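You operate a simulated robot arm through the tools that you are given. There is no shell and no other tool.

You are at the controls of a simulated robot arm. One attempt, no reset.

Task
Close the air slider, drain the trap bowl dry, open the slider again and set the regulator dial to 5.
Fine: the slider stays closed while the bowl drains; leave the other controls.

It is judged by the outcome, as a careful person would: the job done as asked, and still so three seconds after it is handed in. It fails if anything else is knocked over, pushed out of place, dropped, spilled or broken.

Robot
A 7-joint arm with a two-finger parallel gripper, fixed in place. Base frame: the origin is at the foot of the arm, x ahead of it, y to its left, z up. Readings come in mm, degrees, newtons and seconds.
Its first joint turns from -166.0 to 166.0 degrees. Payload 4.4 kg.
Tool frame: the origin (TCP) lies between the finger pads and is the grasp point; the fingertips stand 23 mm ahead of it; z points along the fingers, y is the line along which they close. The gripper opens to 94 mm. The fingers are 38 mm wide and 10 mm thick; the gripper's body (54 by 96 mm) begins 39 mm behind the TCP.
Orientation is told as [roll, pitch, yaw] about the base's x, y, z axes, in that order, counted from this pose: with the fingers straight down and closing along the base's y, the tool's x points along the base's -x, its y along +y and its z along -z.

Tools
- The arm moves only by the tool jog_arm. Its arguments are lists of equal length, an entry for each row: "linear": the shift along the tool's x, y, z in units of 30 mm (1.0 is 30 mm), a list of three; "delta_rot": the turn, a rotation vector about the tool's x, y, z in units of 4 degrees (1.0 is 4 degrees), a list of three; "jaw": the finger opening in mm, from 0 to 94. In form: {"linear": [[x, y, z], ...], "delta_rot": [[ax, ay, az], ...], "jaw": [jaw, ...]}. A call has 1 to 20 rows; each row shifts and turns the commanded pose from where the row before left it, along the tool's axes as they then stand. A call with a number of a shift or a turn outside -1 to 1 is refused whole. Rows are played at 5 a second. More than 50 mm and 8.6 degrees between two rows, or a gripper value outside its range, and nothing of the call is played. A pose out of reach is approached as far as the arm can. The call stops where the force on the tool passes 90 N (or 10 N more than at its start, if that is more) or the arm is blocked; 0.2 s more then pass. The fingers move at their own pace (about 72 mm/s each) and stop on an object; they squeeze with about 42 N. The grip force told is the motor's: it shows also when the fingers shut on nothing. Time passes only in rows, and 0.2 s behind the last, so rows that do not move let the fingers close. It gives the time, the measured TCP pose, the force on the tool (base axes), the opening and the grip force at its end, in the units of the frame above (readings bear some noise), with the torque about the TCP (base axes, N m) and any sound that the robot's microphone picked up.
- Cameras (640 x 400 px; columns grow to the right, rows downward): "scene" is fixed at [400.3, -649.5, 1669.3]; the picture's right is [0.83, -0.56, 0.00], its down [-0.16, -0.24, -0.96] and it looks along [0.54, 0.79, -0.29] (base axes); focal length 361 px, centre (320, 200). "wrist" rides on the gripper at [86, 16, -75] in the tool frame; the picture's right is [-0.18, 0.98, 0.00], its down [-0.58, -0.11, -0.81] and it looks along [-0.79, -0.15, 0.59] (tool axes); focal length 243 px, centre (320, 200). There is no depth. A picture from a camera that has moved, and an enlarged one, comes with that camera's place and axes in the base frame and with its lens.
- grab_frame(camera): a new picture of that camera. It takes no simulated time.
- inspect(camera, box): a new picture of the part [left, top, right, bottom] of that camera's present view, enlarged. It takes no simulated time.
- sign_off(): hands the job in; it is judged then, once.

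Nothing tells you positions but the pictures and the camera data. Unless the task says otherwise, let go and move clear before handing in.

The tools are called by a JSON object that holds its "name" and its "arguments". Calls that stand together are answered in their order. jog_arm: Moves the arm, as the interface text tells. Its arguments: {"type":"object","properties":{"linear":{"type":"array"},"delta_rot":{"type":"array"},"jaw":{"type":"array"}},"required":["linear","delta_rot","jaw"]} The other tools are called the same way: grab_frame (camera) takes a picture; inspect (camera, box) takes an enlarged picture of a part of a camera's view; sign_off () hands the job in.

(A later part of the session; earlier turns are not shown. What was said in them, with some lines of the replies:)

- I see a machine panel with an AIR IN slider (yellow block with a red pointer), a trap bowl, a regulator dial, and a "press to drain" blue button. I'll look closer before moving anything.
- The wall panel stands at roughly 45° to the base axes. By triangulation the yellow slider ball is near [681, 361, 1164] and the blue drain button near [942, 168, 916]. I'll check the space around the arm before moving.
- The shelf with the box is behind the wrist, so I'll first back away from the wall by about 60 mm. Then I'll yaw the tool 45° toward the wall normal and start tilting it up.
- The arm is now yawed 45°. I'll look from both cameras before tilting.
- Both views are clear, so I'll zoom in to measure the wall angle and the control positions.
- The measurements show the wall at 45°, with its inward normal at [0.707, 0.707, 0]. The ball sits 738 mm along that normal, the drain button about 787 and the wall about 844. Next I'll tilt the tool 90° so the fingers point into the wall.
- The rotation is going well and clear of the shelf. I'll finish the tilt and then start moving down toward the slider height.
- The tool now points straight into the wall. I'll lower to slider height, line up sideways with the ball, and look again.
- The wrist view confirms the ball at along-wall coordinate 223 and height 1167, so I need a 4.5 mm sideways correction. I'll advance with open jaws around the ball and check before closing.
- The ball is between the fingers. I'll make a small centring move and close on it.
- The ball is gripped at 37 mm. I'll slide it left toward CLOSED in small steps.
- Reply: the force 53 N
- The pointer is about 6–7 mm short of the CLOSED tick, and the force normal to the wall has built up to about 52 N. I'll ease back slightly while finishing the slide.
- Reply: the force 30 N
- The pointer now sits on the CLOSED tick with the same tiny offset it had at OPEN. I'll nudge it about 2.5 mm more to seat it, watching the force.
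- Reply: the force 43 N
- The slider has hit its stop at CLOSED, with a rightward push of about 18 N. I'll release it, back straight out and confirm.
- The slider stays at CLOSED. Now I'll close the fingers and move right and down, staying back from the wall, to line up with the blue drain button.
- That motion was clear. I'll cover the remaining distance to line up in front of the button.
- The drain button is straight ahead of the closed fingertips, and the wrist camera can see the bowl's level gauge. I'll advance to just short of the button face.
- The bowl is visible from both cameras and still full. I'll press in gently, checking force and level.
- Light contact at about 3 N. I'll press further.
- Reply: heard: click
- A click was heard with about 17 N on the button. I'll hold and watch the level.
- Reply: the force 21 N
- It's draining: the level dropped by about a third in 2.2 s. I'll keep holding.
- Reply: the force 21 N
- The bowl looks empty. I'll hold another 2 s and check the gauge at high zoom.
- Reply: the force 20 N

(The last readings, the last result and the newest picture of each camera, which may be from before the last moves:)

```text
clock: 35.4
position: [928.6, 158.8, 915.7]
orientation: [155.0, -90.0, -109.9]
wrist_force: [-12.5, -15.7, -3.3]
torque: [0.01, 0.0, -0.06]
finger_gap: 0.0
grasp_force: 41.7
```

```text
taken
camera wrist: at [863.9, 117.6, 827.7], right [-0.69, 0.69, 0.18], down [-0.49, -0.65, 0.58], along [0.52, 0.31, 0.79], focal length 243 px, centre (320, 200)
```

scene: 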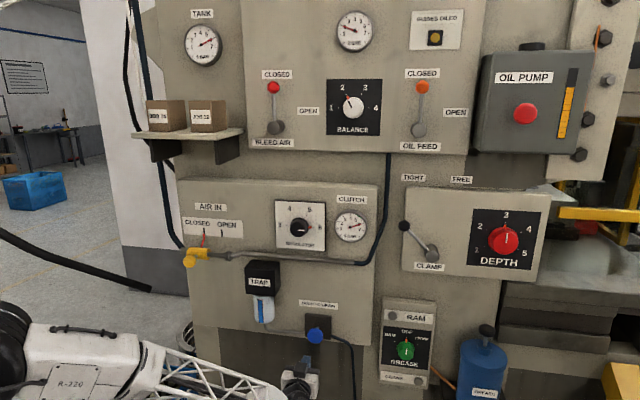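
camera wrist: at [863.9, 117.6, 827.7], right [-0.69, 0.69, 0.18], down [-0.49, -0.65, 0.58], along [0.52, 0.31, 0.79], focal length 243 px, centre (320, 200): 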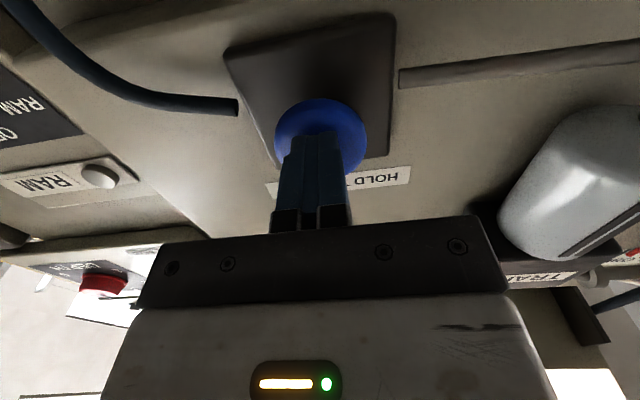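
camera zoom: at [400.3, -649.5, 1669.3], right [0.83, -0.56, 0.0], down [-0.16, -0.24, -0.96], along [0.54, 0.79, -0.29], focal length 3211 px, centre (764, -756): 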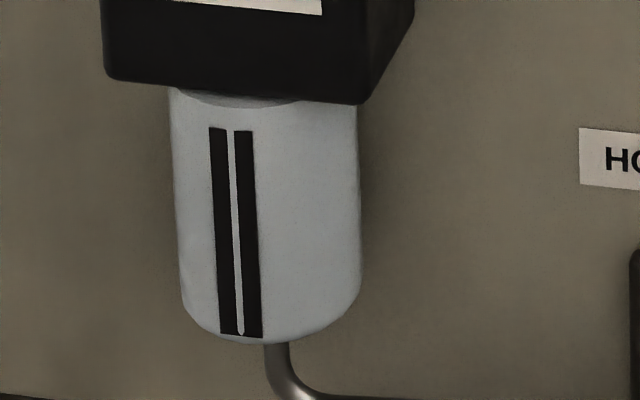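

The bowl is dry. I'll back off the button and return to the slider.

{"name": "jog_arm", "arguments": {"linear": [[0, 0, -0.5], [0, 0, -1], [0, 0, -1], [0, 0, -1], [0, 0, -1], [0, 0, -0.5], [-0.65, 0.98, 0], [-0.65, 0.98, 0], [-0.65, 0.98, 0], [-0.65, 0.98, 0], [-0.65, 0.98, 0], [-0.65, 0.98, 0], [-0.65, 0.98, 0], [0, 0, 0]], "delta_rot": [[0, 0, 0], [0, 0, 0], [0, 0, 0], [0, 0, 0], [0, 0, 0], [0, 0, 0], [0, 0, 0], [0, 0, 0], [0, 0, 0], [0, 0, 0], [0, 0, 0], [0, 0, 0], [0, 0, 0], [0, 0, 0]], "jaw": [0, 0, 0, 0, 0, 0, 0, 0, 0, 0, 0, 0, 0, 0]}}

{"name": "grab_frame", "arguments": {"camera": "scene"}}

```text
clock: 38.4
position: [678.7, 198.8, 1051.8]
orientation: [87.2, -89.9, -42.2]
wrist_force: [-0.7, 0.1, -0.4]
torque: [-0.01, 0.01, -0.01]
finger_gap: 0.0
grasp_force: 41.6
```

```text
taken
```

scene: 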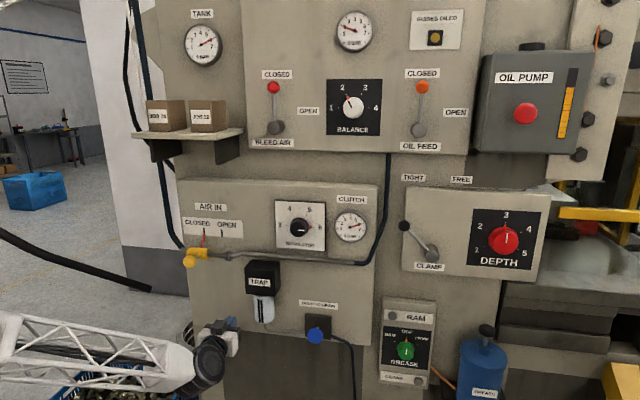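

The button is released, the slider is still closed and the bowl stays empty. I'll continue to the slider ball with the jaws open.

{"name": "jog_arm", "arguments": {"linear": [[-0.645, 0.988, 0], [-0.645, 0.988, 0], [-0.645, 0.988, 0], [-0.645, 0.988, 0], [-0.645, 0.988, 0], [-0.645, 0.988, 0], [0, 0, 0], [0, 0, 0]], "delta_rot": [[0, 0, 0], [0, 0, 0], [0, 0, 0], [0, 0, 0], [0, 0, 0], [0, 0, 0], [0, 0, 0], [0, 0, 0]], "jaw": [20, 50, 80, 80, 80, 80, 80, 80]}}

{"name": "grab_frame", "arguments": {"camera": "wrist"}}

{"name": "inspect", "arguments": {"camera": "scene", "box": [140, 190, 380, 340]}}

```text
clock: 40.2
position: [555.7, 328.2, 1170.5]
orientation: [-160.4, -90.0, -154.8]
wrist_force: [0.8, -1.0, 0.1]
torque: [-0.02, 0.01, 0.02]
finger_gap: 80.2
grasp_force: 0.0
```

```text
taken
camera wrist: at [489.2, 286.5, 1082.8], right [-0.7, 0.69, 0.18], down [-0.49, -0.65, 0.58], along [0.52, 0.31, 0.79], focal length 243 px, centre (320, 200)
```

wrist: 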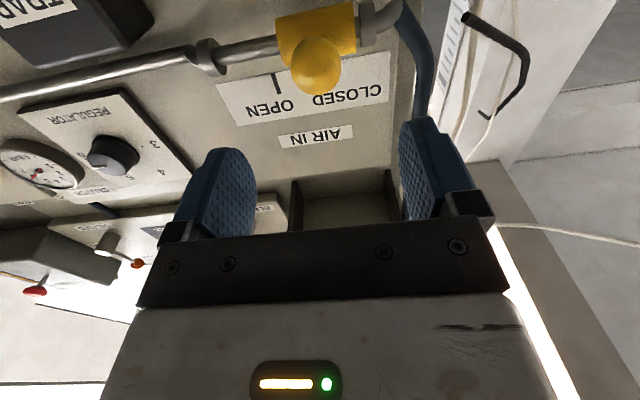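

```text
2.67 times, centred on (260, 265) of scene
camera zoom: at [400.3, -649.5, 1669.3], right [0.83, -0.56, 0.0], down [-0.16, -0.24, -0.96], along [0.54, 0.79, -0.29], focal length 963 px, centre (480, 27)
```

zoom: 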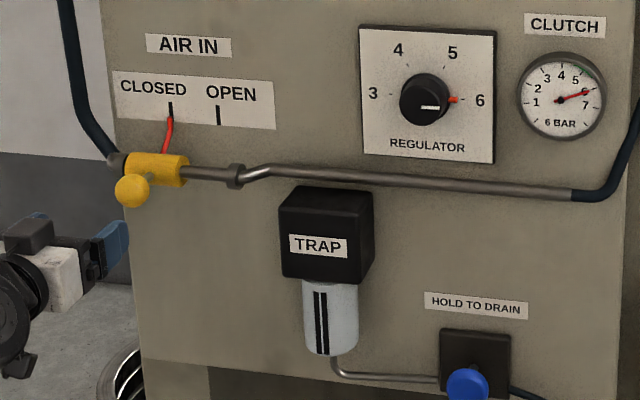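

The ball at CLOSED is lined up at along-wall coordinate 161 and height 1167. I'll advance, grip it, and check the force.

{"name": "jog_arm", "arguments": {"linear": [[0.08, 0, 0.73], [0, 0, 0.73], [0, 0, 0.73], [0, 0, 0.73], [0, 0, 0.71], [0, 0, 0], [0, 0, 0], [0, 0, 0], [0, 0, 0]], "delta_rot": [[0, 0, 0], [0, 0, 0], [0, 0, 0], [0, 0, 0], [0, 0, 0], [0, 0, 0], [0, 0, 0], [0, 0, 0], [0, 0, 0]], "jaw": [80, 80, 80, 80, 80, 80, 50, 25, 20]}}

{"name": "grab_frame", "arguments": {"camera": "wrist"}}

```text
clock: 42.2
position: [631.7, 401.5, 1168.1]
orientation: [48.9, -89.9, -4.2]
wrist_force: [33.0, -14.8, 1.1]
torque: [0.02, 0.12, -0.36]
finger_gap: 37.3
grasp_force: 45.2
```

```text
taken
camera wrist: at [565.7, 359.9, 1079.2], right [-0.69, 0.7, 0.18], down [-0.49, -0.65, 0.58], along [0.52, 0.31, 0.79], focal length 243 px, centre (320, 200)
```

wrist: 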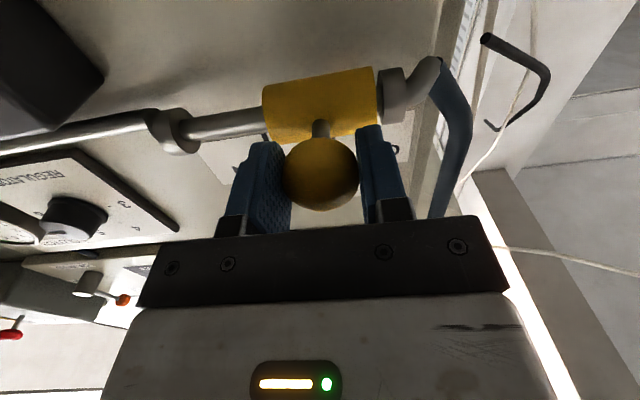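

The ball is gripped. I'll slide it right toward OPEN with a slight inward correction, in steps.

{"name": "jog_arm", "arguments": {"linear": [[0, -0.3, 0.008], [0, -0.3, 0.008], [0, -0.3, 0.008], [0, -0.3, 0.008], [0, -0.3, 0.008], [0, -0.3, 0.008], [0, 0, 0]], "delta_rot": [[0, 0, 0], [0, 0, 0], [0, 0, 0], [0, 0, 0], [0, 0, 0], [0, 0, 0], [0, 0, 0]], "jaw": [20, 20, 20, 20, 20, 20, 20]}}

{"name": "inspect", "arguments": {"camera": "scene", "box": [170, 200, 270, 270]}}

```text
clock: 43.8
position: [668.7, 363.0, 1168.3]
orientation: [-162.0, -89.9, -153.1]
wrist_force: [-30.5, -30.8, 12.6]
torque: [0.16, -0.2, 0.03]
finger_gap: 37.3
grasp_force: 45.2
```

```text
5.71 times, centred on (220, 235) of scene
camera zoom: at [400.3, -649.5, 1669.3], right [0.83, -0.56, 0.0], down [-0.16, -0.24, -0.96], along [0.54, 0.79, -0.29], focal length 2064 px, centre (891, 0)
```

zoom: 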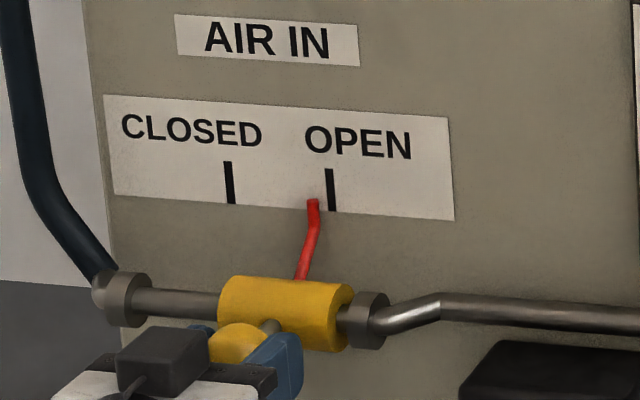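

It's about 9 mm short of OPEN. I'll ease back 1.5 mm normal to the wall and finish the slide to the stop.

{"name": "jog_arm", "arguments": {"linear": [[0, 0, -0.05], [0, -0.1, 0], [0, -0.1, 0], [0, -0.1, 0], [0, -0.06, 0], [0, 0, 0]], "delta_rot": [[0, 0, 0], [0, 0, 0], [0, 0, 0], [0, 0, 0], [0, 0, 0], [0, 0, 0]], "jaw": [20, 20, 20, 20, 20, 20]}}

{"name": "inspect", "arguments": {"camera": "scene", "box": [170, 200, 270, 270]}}

```text
clock: 45.2
position: [674.0, 355.8, 1167.2]
orientation: [-145.3, -89.9, -169.7]
wrist_force: [-16.2, 17.4, 13.7]
torque: [0.15, -0.21, 0.4]
finger_gap: 37.1
grasp_force: 45.5
```

```text
5.71 times, centred on (220, 235) of scene
camera zoom: at [400.3, -649.5, 1669.3], right [0.83, -0.56, 0.0], down [-0.16, -0.24, -0.96], along [0.54, 0.79, -0.29], focal length 2064 px, centre (891, 0)
```

zoom: 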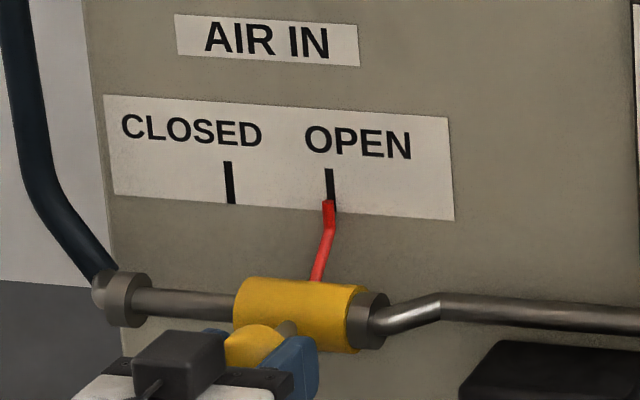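

The slider has reached the OPEN stop, with the pointer on the tick and about 24 N of resistance. I'll release and back out.

{"name": "jog_arm", "arguments": {"linear": [[0, 0.02, 0], [0, 0, 0], [0, 0, 0], [0, 0, -1], [0, 0, -1], [0, 0, -1], [0, 0, -1], [0, 0, 0]], "delta_rot": [[0, 0, 0], [0, 0, 0], [0, 0, 0], [0, 0, 0], [0, 0, 0], [0, 0, 0], [0, 0, 0], [0, 0, 0]], "jaw": [50, 70, 70, 70, 70, 70, 70, 70]}}

{"name": "inspect", "arguments": {"camera": "scene", "box": [170, 190, 390, 340]}}

{"name": "inspect", "arguments": {"camera": "wrist", "box": [0, 0, 340, 240]}}

```text
clock: 47.0
position: [587.9, 271.6, 1168.0]
orientation: [-60.7, -90.0, 105.8]
wrist_force: [0.3, -0.4, 0.4]
torque: [-0.02, -0.01, 0.0]
finger_gap: 70.0
grasp_force: 0.0
```

```text
2.67 times, centred on (280, 265) of scene
camera zoom: at [400.3, -649.5, 1669.3], right [0.83, -0.56, 0.0], down [-0.16, -0.24, -0.96], along [0.54, 0.79, -0.29], focal length 963 px, centre (427, 27)
```

zoom: 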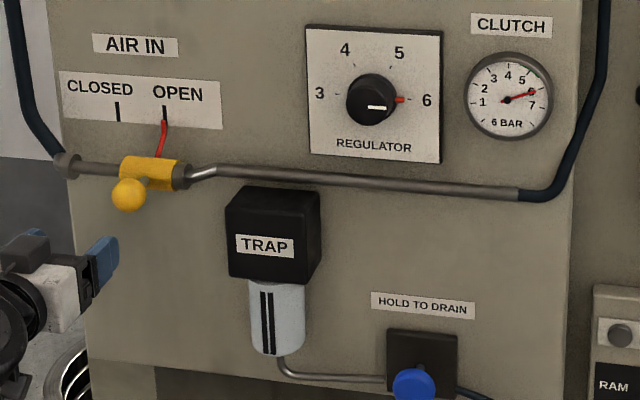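

```text
1.67 times, centred on (170, 120) of wrist
camera zoom: at [522.0, 230.0, 1079.7], right [-0.69, 0.7, 0.18], down [-0.49, -0.65, 0.58], along [0.52, 0.31, 0.79], focal length 404 px, centre (570, 333)
```

zoom: 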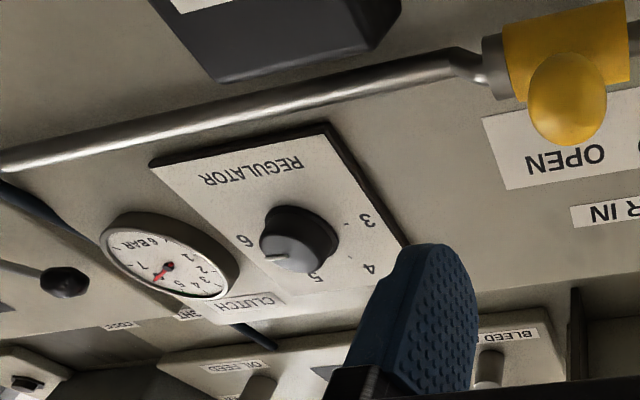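

The slider is open and the bowl is still empty. Now I'll move in front of the regulator dial, staying well back from the wall.

{"name": "jog_arm", "arguments": {"linear": [[-0.367, -0.97, 0], [-0.367, -0.97, 0], [-0.367, -0.97, 0], [-0.367, -0.97, 0], [-0.367, -0.97, 0], [-0.367, -0.97, 0], [-0.367, -0.97, 0], [-0.367, -0.97, 0], [-0.367, -0.97, 0], [0, 0, 0]], "delta_rot": [[0, 0, 0], [0, 0, 0], [0, 0, 0], [0, 0, 0], [0, 0, 0], [0, 0, 0], [0, 0, 0], [0, 0, 0], [0, 0, 0], [0, 0, 0]], "jaw": [80, 90, 90, 90, 90, 90, 90, 90, 90, 90]}}

{"name": "grab_frame", "arguments": {"camera": "wrist"}}

{"name": "grab_frame", "arguments": {"camera": "scene"}}

```text
clock: 49.2
position: [775.4, 84.6, 1266.4]
orientation: [-75.3, -90.0, 120.3]
wrist_force: [-0.1, 0.1, -0.3]
torque: [-0.01, 0.0, 0.01]
finger_gap: 90.2
grasp_force: 0.0
```

```text
taken
camera wrist: at [709.3, 42.4, 1177.6], right [-0.69, 0.7, 0.18], down [-0.49, -0.65, 0.58], along [0.52, 0.31, 0.79], focal length 243 px, centre (320, 200)
```

wrist: 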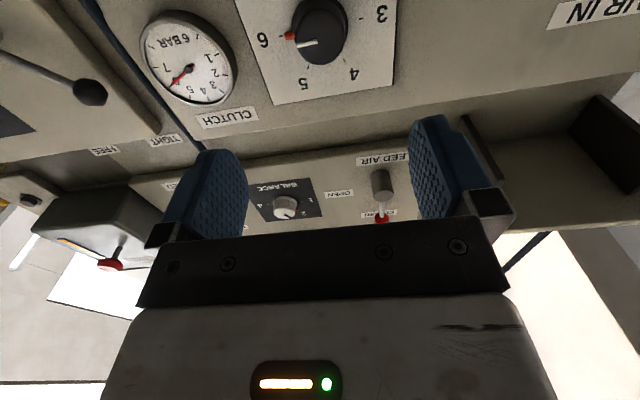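

```text
taken
```

scene: 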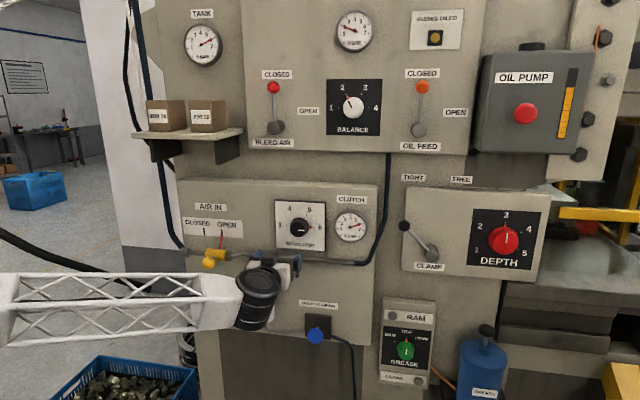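

{"name": "inspect", "arguments": {"camera": "wrist", "box": [220, 0, 420, 120]}}

{"name": "inspect", "arguments": {"camera": "scene", "box": [270, 195, 330, 255]}}

```text
3.20 times, centred on (320, 60) of wrist
camera zoom: at [709.3, 42.4, 1177.6], right [-0.69, 0.7, 0.18], down [-0.49, -0.65, 0.58], along [0.52, 0.31, 0.79], focal length 776 px, centre (320, 648)
```

zoom: 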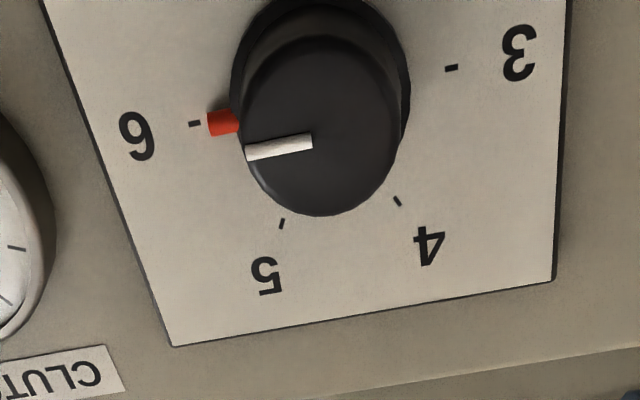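

```text
6.67 times, centred on (300, 225) of scene
camera zoom: at [400.3, -649.5, 1669.3], right [0.83, -0.56, 0.0], down [-0.16, -0.24, -0.96], along [0.54, 0.79, -0.29], focal length 2408 px, centre (453, 33)
```

zoom: 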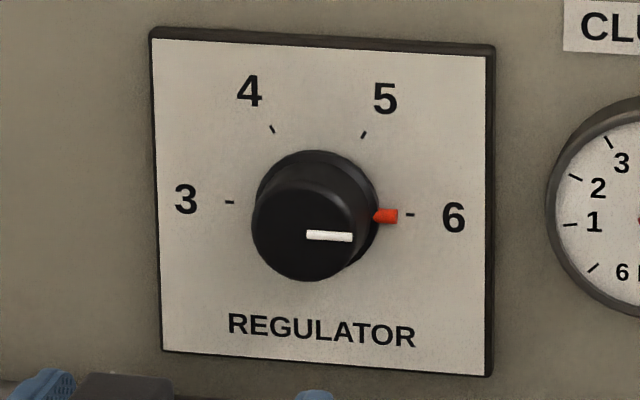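

The knob cap centre triangulates to along-wall 489.5, height 1271.5 and normal 802, with a diameter of about 52 mm. The red pointer sits at 6, on the right. I'll roll the tool about 80° so the fingers straddle the knob vertically, clear of the pointer.

{"name": "jog_arm", "arguments": {"linear": [[-0.17, -0.03, 0], [0, 0, 0], [0, 0, 0], [0, 0, 0], [0, 0, 0], [0, 0, 0], [0, 0, 0], [0, 0, 0], [0, 0, 0], [0, 0, 0], [0, 0, 0], [0, 0, 0], [0, 0, 0], [0, 0, 0], [0, 0, 0], [0, 0, 0], [0, 0, 0], [0, 0, 0], [0, 0, 0], [0, 0, 0]], "delta_rot": [[0, 0, 1], [0, 0, 1], [0, 0, 1], [0, 0, 1], [0, 0, 1], [0, 0, 1], [0, 0, 1], [0, 0, 1], [0, 0, 1], [0, 0, 1], [0, 0, 1], [0, 0, 1], [0, 0, 1], [0, 0, 1], [0, 0, 1], [0, 0, 1], [0, 0, 1], [0, 0, 1], [0, 0, 1], [0, 0, 1]], "jaw": [90, 90, 90, 90, 90, 90, 90, 90, 90, 90, 90, 90, 90, 90, 90, 90, 90, 90, 90, 90]}}

{"name": "grab_frame", "arguments": {"camera": "wrist"}}

{"name": "grab_frame", "arguments": {"camera": "scene"}}

```text
clock: 53.4
position: [775.1, 86.9, 1270.1]
orientation: [89.9, -9.9, -45.0]
wrist_force: [-0.9, 0.5, 0.0]
torque: [0.01, -0.04, 0.0]
finger_gap: 89.8
grasp_force: 0.1
```

```text
taken
camera wrist: at [659.2, 95.2, 1270.3], right [0.01, -0.01, 1.0], down [-0.15, -0.99, -0.01], along [0.99, -0.15, -0.01], focal length 243 px, centre (320, 200)
```

wrist: 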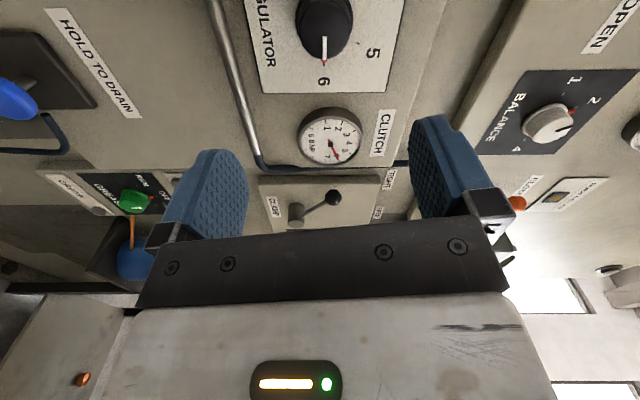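

```text
taken
```

scene: 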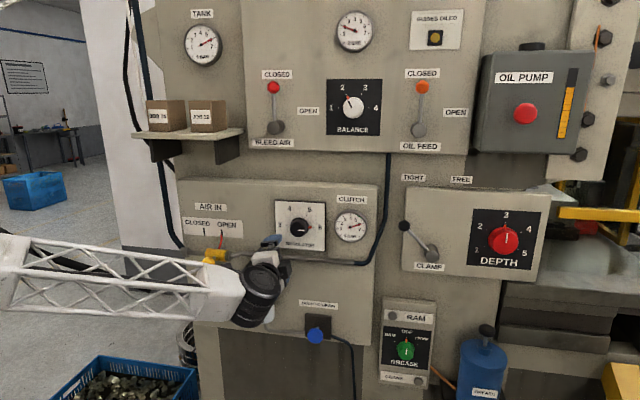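

The fingers now straddle vertically. I'll refine the knob centre from this view.

{"name": "inspect", "arguments": {"camera": "wrist", "box": [250, 0, 410, 100]}}

{"name": "inspect", "arguments": {"camera": "scene", "box": [230, 195, 330, 275]}}

```text
4.00 times, centred on (330, 50) of wrist
camera zoom: at [659.2, 95.2, 1270.3], right [0.01, -0.01, 1.0], down [-0.15, -0.99, -0.01], along [0.99, -0.15, -0.01], focal length 970 px, centre (280, 800)
```

zoom: 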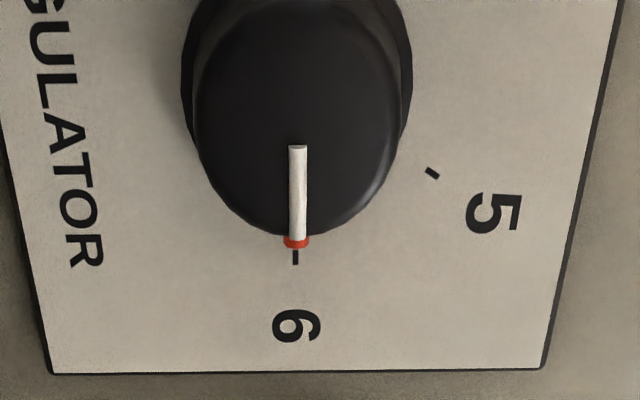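

```text
5.00 times, centred on (280, 235) of scene
camera zoom: at [400.3, -649.5, 1669.3], right [0.83, -0.56, 0.0], down [-0.16, -0.24, -0.96], along [0.54, 0.79, -0.29], focal length 1806 px, centre (520, 25)
```

zoom: 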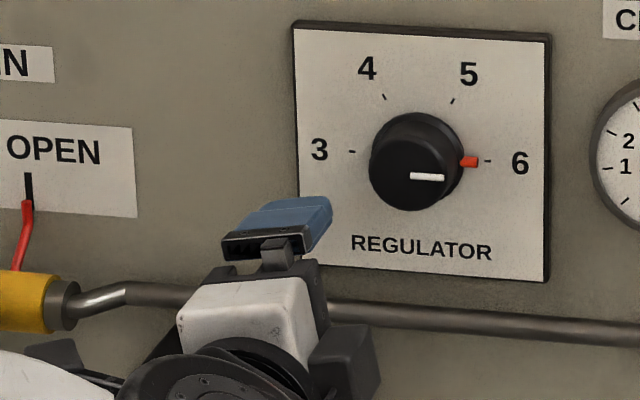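

Knob centre height is about 1272.5. I'll make a small correction and advance until the fingertips are just short of the knob, then check.

{"name": "jog_arm", "arguments": {"linear": [[-0.08, 0.067, 0.9], [0, 0, 0.9], [0, 0, 0.9], [0, 0, 0.9], [0, 0, 0.9], [0, 0, 0.4], [0, 0, 0]], "delta_rot": [[0, 0, 0], [0, 0, 0], [0, 0, 0], [0, 0, 0], [0, 0, 0], [0, 0, 0], [0, 0, 0]], "jaw": [90, 90, 90, 90, 90, 90, 90]}}

{"name": "grab_frame", "arguments": {"camera": "wrist"}}

{"name": "inspect", "arguments": {"camera": "scene", "box": [230, 180, 350, 275]}}

```text
clock: 55.0
position: [879.9, 189.1, 1271.3]
orientation: [90.0, -9.9, -45.0]
wrist_force: [-0.2, 0.0, 0.2]
torque: [0.02, 0.01, 0.01]
finger_gap: 90.2
grasp_force: 0.0
```

```text
taken
camera wrist: at [764.3, 198.2, 1271.7], right [0.01, -0.01, 1.0], down [-0.15, -0.99, -0.01], along [0.99, -0.15, -0.01], focal length 243 px, centre (320, 200)
```

wrist: 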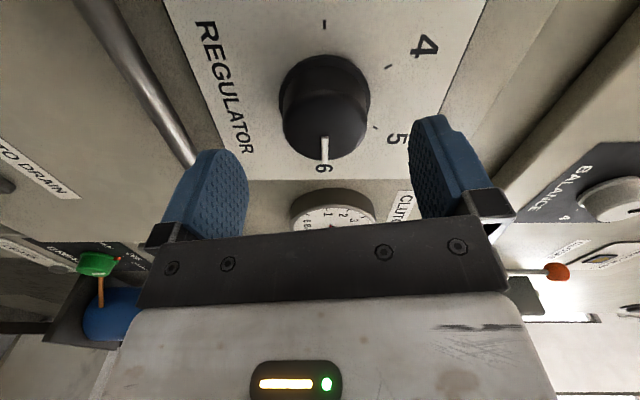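

```text
4.21 times, centred on (290, 228) of scene
camera zoom: at [400.3, -649.5, 1669.3], right [0.83, -0.56, 0.0], down [-0.16, -0.24, -0.96], along [0.54, 0.79, -0.29], focal length 1521 px, centre (446, 84)
```

zoom: 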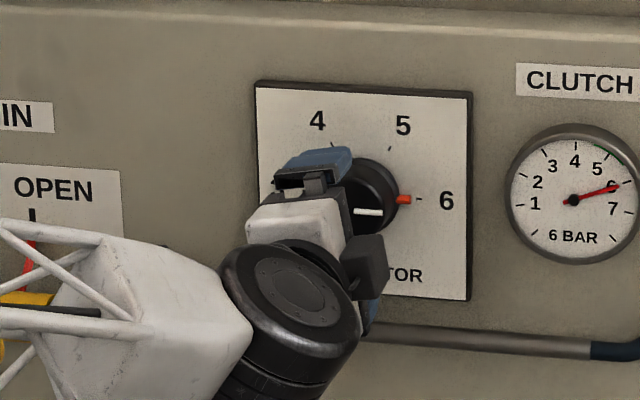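

The knob is centred between the fingers. I'll advance 39 mm so the fingertips straddle it, then close.

{"name": "jog_arm", "arguments": {"linear": [[0, 0.03, 0.35], [0, 0, 0.35], [0, 0, 0.35], [0, 0, 0.25], [0, 0, 0], [0, 0, 0], [0, 0, 0], [0, 0, 0], [0, 0, 0]], "delta_rot": [[0, 0, 0], [0, 0, 0], [0, 0, 0], [0, 0, 0], [0, 0, 0], [0, 0, 0], [0, 0, 0], [0, 0, 0], [0, 0, 0]], "jaw": [90, 90, 90, 90, 90, 70, 55, 40, 30]}}

{"name": "grab_frame", "arguments": {"camera": "wrist"}}

{"name": "inspect", "arguments": {"camera": "scene", "box": [230, 180, 390, 280]}}

```text
clock: 57.0
position: [907.4, 216.4, 1274.8]
orientation: [90.1, -10.0, -45.0]
wrist_force: [2.5, 3.1, 9.6]
torque: [0.04, -0.08, -0.02]
finger_gap: 54.6
grasp_force: 44.9
```

```text
taken
camera wrist: at [791.9, 224.3, 1274.2], right [0.01, -0.01, 1.0], down [-0.15, -0.99, -0.01], along [0.99, -0.15, -0.01], focal length 243 px, centre (320, 200)
```

wrist: 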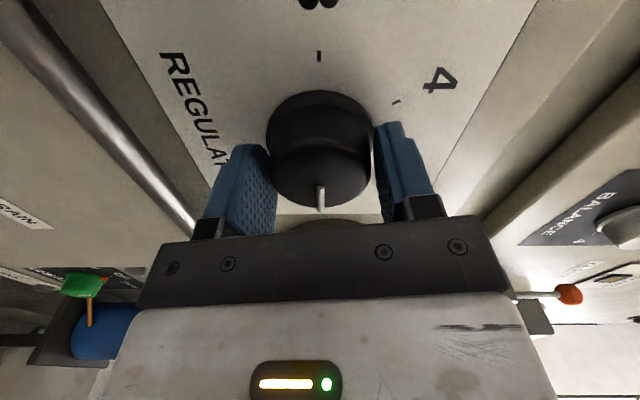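

```text
4.00 times, centred on (310, 230) of scene
camera zoom: at [400.3, -649.5, 1669.3], right [0.83, -0.56, 0.0], down [-0.16, -0.24, -0.96], along [0.54, 0.79, -0.29], focal length 1445 px, centre (360, 80)
```

zoom: 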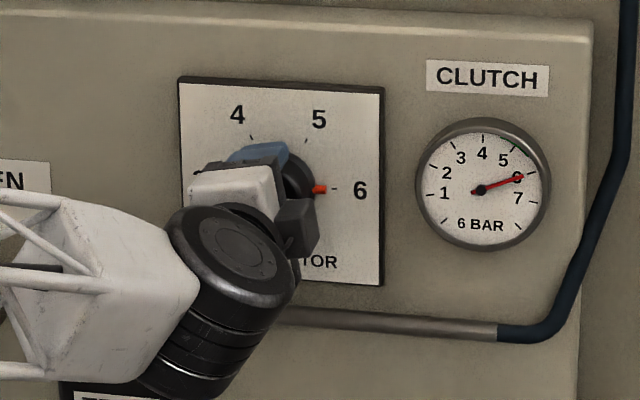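

Gripped at 54.6 mm. I'll turn counter-clockwise about 24° first and check that the knob follows.

{"name": "jog_arm", "arguments": {"linear": [[0, 0, 0], [0, 0, 0], [0, 0, 0], [0, 0, 0], [0, 0, 0], [0, 0, 0], [0, 0, 0]], "delta_rot": [[0, 0, -1], [0, 0, -1], [0, 0, -1], [0, 0, -1], [0, 0, -1], [0, 0, -1], [0, 0, 0]], "jaw": [30, 30, 30, 30, 30, 30, 30]}}

{"name": "grab_frame", "arguments": {"camera": "wrist"}}

{"name": "inspect", "arguments": {"camera": "scene", "box": [230, 180, 390, 280]}}

```text
clock: 58.6
position: [909.5, 215.3, 1275.2]
orientation: [90.1, -34.1, -45.1]
wrist_force: [9.1, -10.4, 23.1]
torque: [0.45, -0.44, -0.38]
finger_gap: 54.9
grasp_force: 45.7
```

```text
taken
camera wrist: at [797.1, 219.2, 1238.2], right [-0.28, 0.28, 0.92], down [-0.19, -0.95, 0.23], along [0.94, -0.11, 0.32], focal length 243 px, centre (320, 200)
```

wrist: 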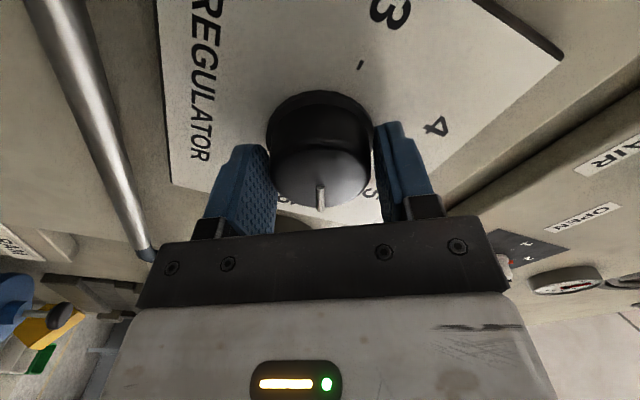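

```text
4.00 times, centred on (310, 230) of scene
camera zoom: at [400.3, -649.5, 1669.3], right [0.83, -0.56, 0.0], down [-0.16, -0.24, -0.96], along [0.54, 0.79, -0.29], focal length 1445 px, centre (360, 80)
```

zoom: 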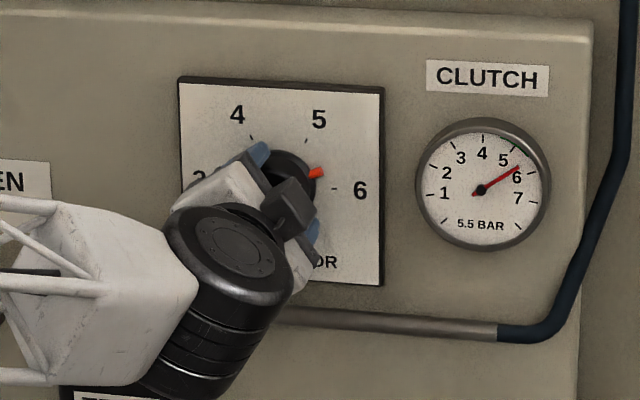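

The knob is following, the pointer has moved off 6 and the gauge reads 5.5. I'll relieve the small side load and continue turning.

{"name": "jog_arm", "arguments": {"linear": [[-0.029, 0.013, 0], [0, 0, 0], [0, 0, 0], [0, 0, 0], [0, 0, 0], [0, 0, 0], [0, 0, 0], [0, 0, 0]], "delta_rot": [[0, 0, -1], [0, 0, -1], [0, 0, -1], [0, 0, -1], [0, 0, -1], [0, 0, -1], [0, 0, -1], [0, 0, 0]], "jaw": [30, 30, 30, 30, 30, 30, 30, 30]}}

{"name": "grab_frame", "arguments": {"camera": "wrist"}}

{"name": "inspect", "arguments": {"camera": "scene", "box": [270, 190, 370, 260]}}

```text
clock: 60.4
position: [908.7, 215.2, 1276.0]
orientation: [90.0, -62.1, -45.1]
wrist_force: [-9.5, 2.1, 8.8]
torque: [0.25, -0.33, 0.27]
finger_gap: 54.7
grasp_force: 45.0
```

```text
taken
camera wrist: at [815.4, 200.7, 1204.5], right [-0.55, 0.55, 0.62], down [-0.31, -0.83, 0.46], along [0.77, 0.06, 0.63], focal length 243 px, centre (320, 200)
```

wrist: 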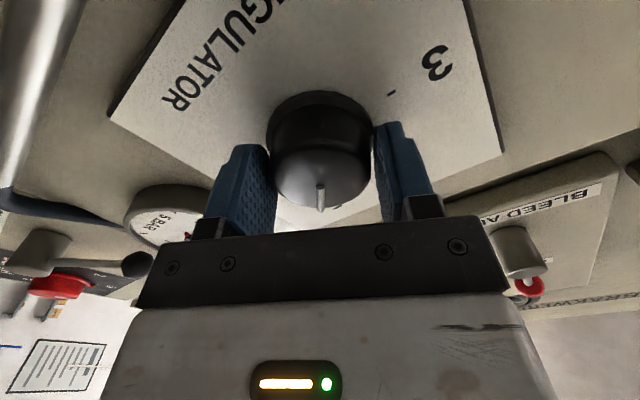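

```text
5.71 times, centred on (320, 225) of scene
camera zoom: at [400.3, -649.5, 1669.3], right [0.83, -0.56, 0.0], down [-0.16, -0.24, -0.96], along [0.54, 0.79, -0.29], focal length 2064 px, centre (320, 57)
```

zoom: 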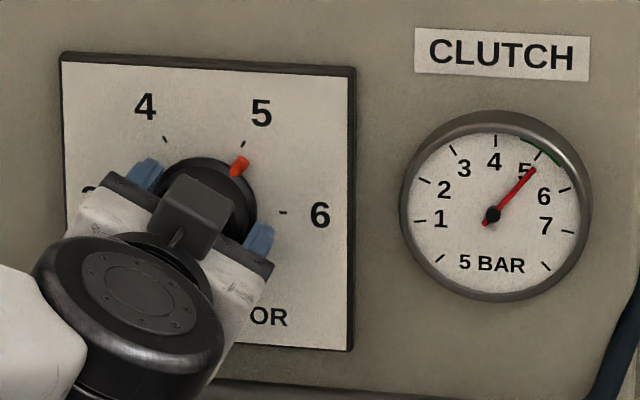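

I've turned 52° and the pointer is just short of the 5 tick. I'll turn the last 8°.

{"name": "jog_arm", "arguments": {"linear": [[0, 0, 0], [0, 0, 0], [0, 0, 0]], "delta_rot": [[0, 0, -1], [0, 0, -1], [0, 0, 0]], "jaw": [30, 30, 30]}}

{"name": "inspect", "arguments": {"camera": "scene", "box": [270, 190, 370, 260]}}

{"name": "inspect", "arguments": {"camera": "scene", "box": [290, 200, 330, 230]}}

{"name": "grab_frame", "arguments": {"camera": "wrist"}}

```text
clock: 61.2
position: [907.6, 215.9, 1274.4]
orientation: [90.1, -70.1, -45.1]
wrist_force: [-16.2, 3.4, 13.6]
torque: [0.1, -0.09, 0.75]
finger_gap: 54.5
grasp_force: 45.0
```

```text
5.71 times, centred on (320, 225) of scene
camera zoom: at [400.3, -649.5, 1669.3], right [0.83, -0.56, 0.0], down [-0.16, -0.24, -0.96], along [0.54, 0.79, -0.29], focal length 2064 px, centre (320, 57)
```

zoom: 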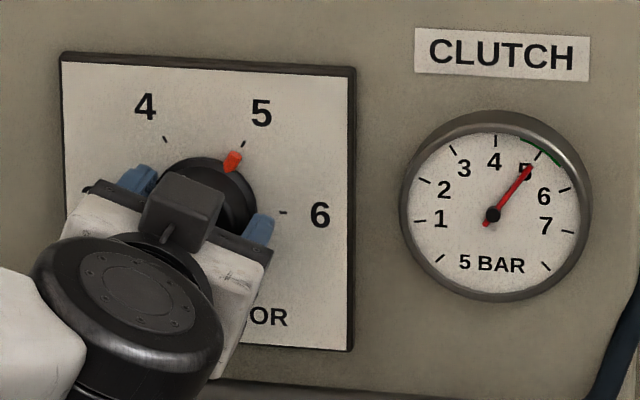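

```text
13.33 times, centred on (310, 215) of scene
camera zoom: at [400.3, -649.5, 1669.3], right [0.83, -0.56, 0.0], down [-0.16, -0.24, -0.96], along [0.54, 0.79, -0.29], focal length 4817 px, centre (453, 0)
```

zoom: 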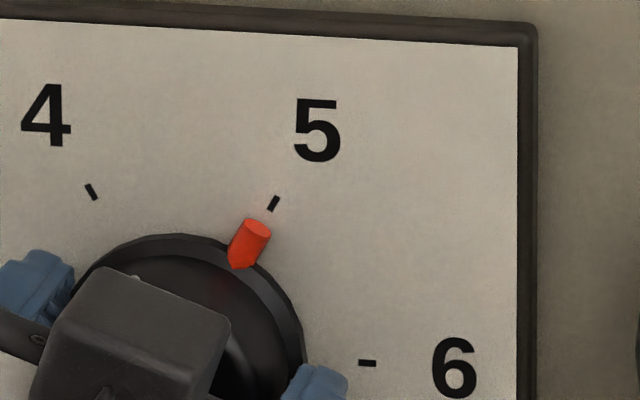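

```text
taken
camera wrist: at [822.7, 193.6, 1197.4], right [-0.61, 0.61, 0.51], down [-0.36, -0.78, 0.51], along [0.71, 0.13, 0.69], focal length 243 px, centre (320, 200)
```

wrist: 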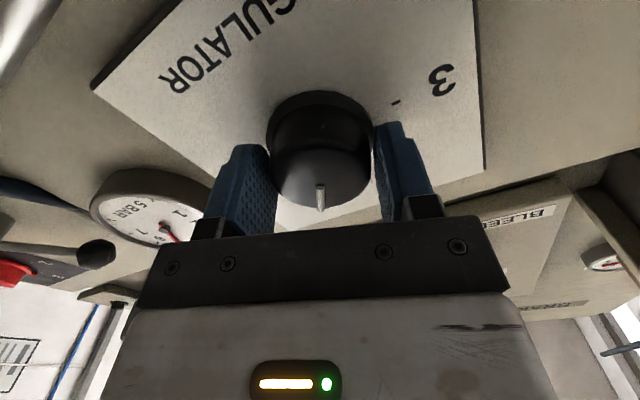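

The pointer lines up with 5 and the gauge reads 5 bar. I'll release the knob, back straight out and recheck.

{"name": "jog_arm", "arguments": {"linear": [[-0.01, 0.02, 0], [0, 0, 0], [0, 0, 0], [0, 0, 0], [0, 0, -0.5], [0, 0, -1], [0, 0, -1], [0, 0, -1], [0, 0, -1], [0, 0, -1], [0, 0, 0]], "delta_rot": [[0, 0, 0], [0, 0, 0], [0, 0, 0], [0, 0, 0], [0, 0, 0], [0, 0, 0], [0, 0, 0], [0, 0, 0], [0, 0, 0], [0, 0, 0], [0, 0, 0]], "jaw": [30, 75, 80, 80, 80, 80, 80, 80, 80, 80, 80]}}

{"name": "grab_frame", "arguments": {"camera": "scene"}}

{"name": "inspect", "arguments": {"camera": "scene", "box": [270, 195, 380, 260]}}

{"name": "grab_frame", "arguments": {"camera": "wrist"}}

```text
clock: 63.6
position: [792.4, 98.7, 1275.9]
orientation: [89.9, -70.0, -45.1]
wrist_force: [0.0, -0.2, -0.4]
torque: [-0.01, 0.0, 0.01]
finger_gap: 80.0
grasp_force: 0.0
```

```text
taken
```

scene: 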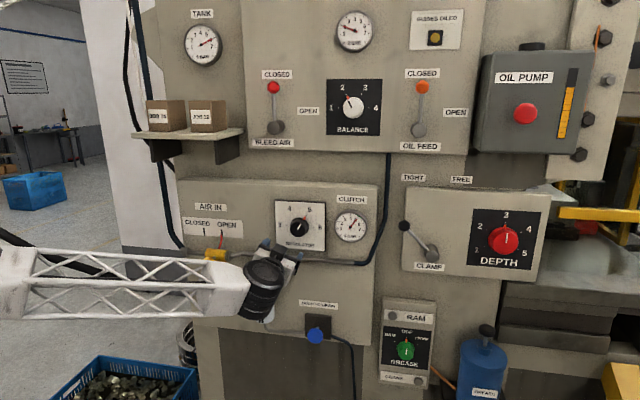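

```text
5.82 times, centred on (325, 228) of scene
camera zoom: at [400.3, -649.5, 1669.3], right [0.83, -0.56, 0.0], down [-0.16, -0.24, -0.96], along [0.54, 0.79, -0.29], focal length 2102 px, centre (291, 40)
```

zoom: 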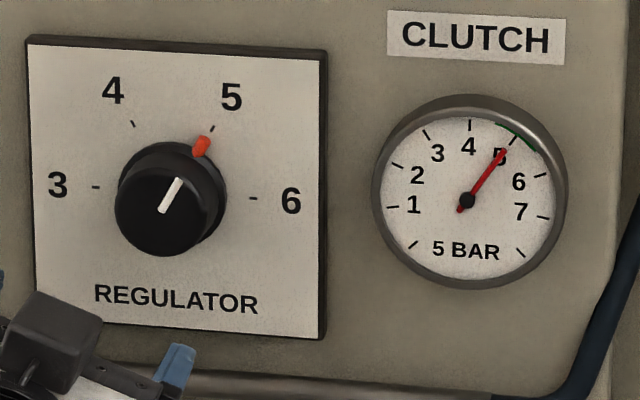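

```text
taken
camera wrist: at [706.7, 76.9, 1197.8], right [-0.61, 0.61, 0.51], down [-0.36, -0.78, 0.51], along [0.71, 0.13, 0.69], focal length 243 px, centre (320, 200)
```

wrist: 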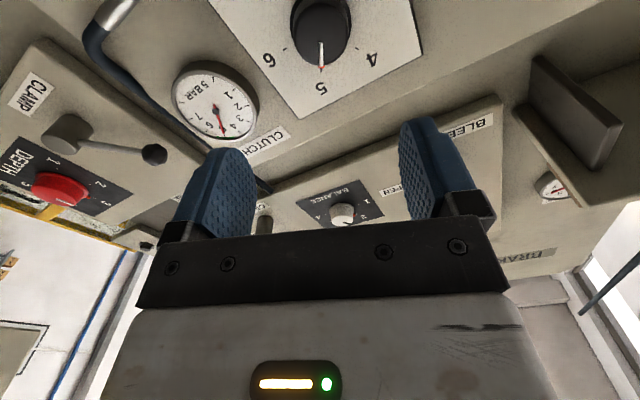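

The dial holds at 5 with the gauge at 5 bar. I'll back further away so I can verify the slider and trap one last time.

{"name": "inspect", "arguments": {"camera": "wrist", "box": [240, 0, 440, 120]}}

{"name": "jog_arm", "arguments": {"linear": [[0, 0, -1], [0, 0, -1], [0, 0, -1], [0.5, 0.9, 0], [0.5, 0.9, 0], [0.5, 0.9, 0], [0.5, 0.9, 0], [0.5, 0.9, 0], [0, 0, 0]], "delta_rot": [[0, 0, 0], [0, 0, 0], [0, 0, 0], [0, 0, 0], [0, 0, 0], [0, 0, 0], [0, 0, 0], [0, 0, 0], [0, 0, 0]], "jaw": [80, 80, 80, 80, 80, 80, 80, 80, 80]}}

{"name": "grab_frame", "arguments": {"camera": "scene"}}

{"name": "inspect", "arguments": {"camera": "scene", "box": [170, 190, 390, 350]}}

```text
3.20 times, centred on (340, 60) of wrist
camera zoom: at [706.7, 76.9, 1197.8], right [-0.61, 0.61, 0.51], down [-0.36, -0.78, 0.51], along [0.71, 0.13, 0.69], focal length 776 px, centre (256, 648)
```

zoom: 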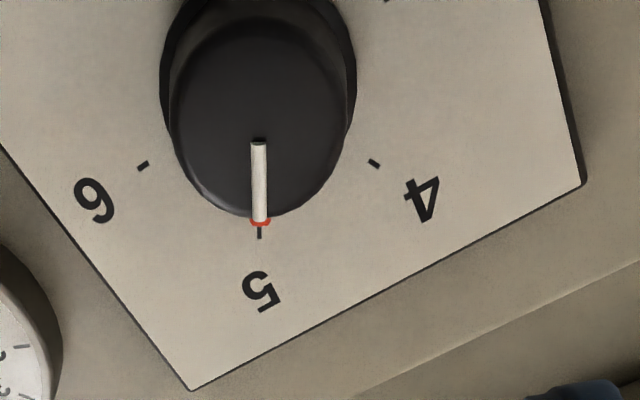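

```text
clock: 65.6
position: [622.3, 146.0, 1254.4]
orientation: [90.1, -70.0, -45.0]
wrist_force: [0.5, -0.8, 0.1]
torque: [0.03, -0.04, -0.02]
finger_gap: 79.7
grasp_force: 0.0
```

```text
taken
```

scene: 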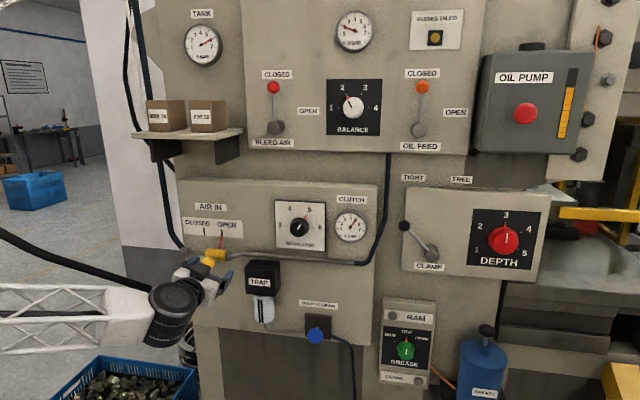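

```text
2.50 times, centred on (280, 270) of scene
camera zoom: at [400.3, -649.5, 1669.3], right [0.83, -0.56, 0.0], down [-0.16, -0.24, -0.96], along [0.54, 0.79, -0.29], focal length 903 px, centre (420, 25)
```

zoom: 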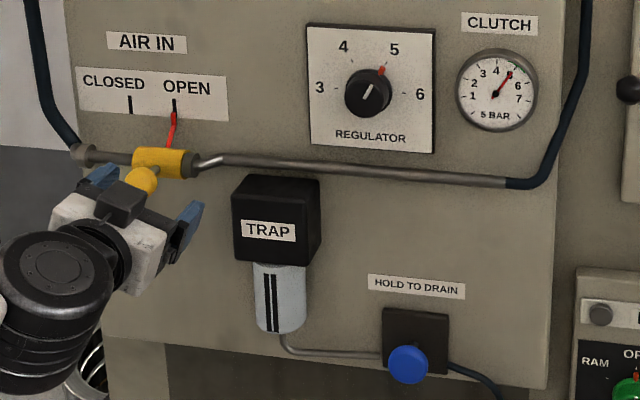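

All the goals check out: the slider is on OPEN, the bowl is dry, the dial pointer is on 5 with the gauge at 5 bar, and the button is released. The other controls look unchanged and the arm is well clear, so I'm handing in.

{"name": "sign_off", "arguments": {}}

```text
The job is handed in.
```

The job is done and handed in. I closed the air slider, drained the trap bowl until it was dry, opened the slider again and set the regulator dial to 5.

- **Slider:** it went to its stop at CLOSED and stayed there for the whole drain. It is now back at its stop at OPEN.
- **Trap bowl:** I held the drain button for about 8.5 seconds until the level strip showed empty. It was still empty in the last picture before hand-in.
- **Regulator:** the pointer is on the 5 mark and the clutch gauge reads 5 bar. It held there after I let go.
- **Other controls:** none were touched, and they looked unchanged in the final picture. The arm had let go and was clear of the panel at hand-in.
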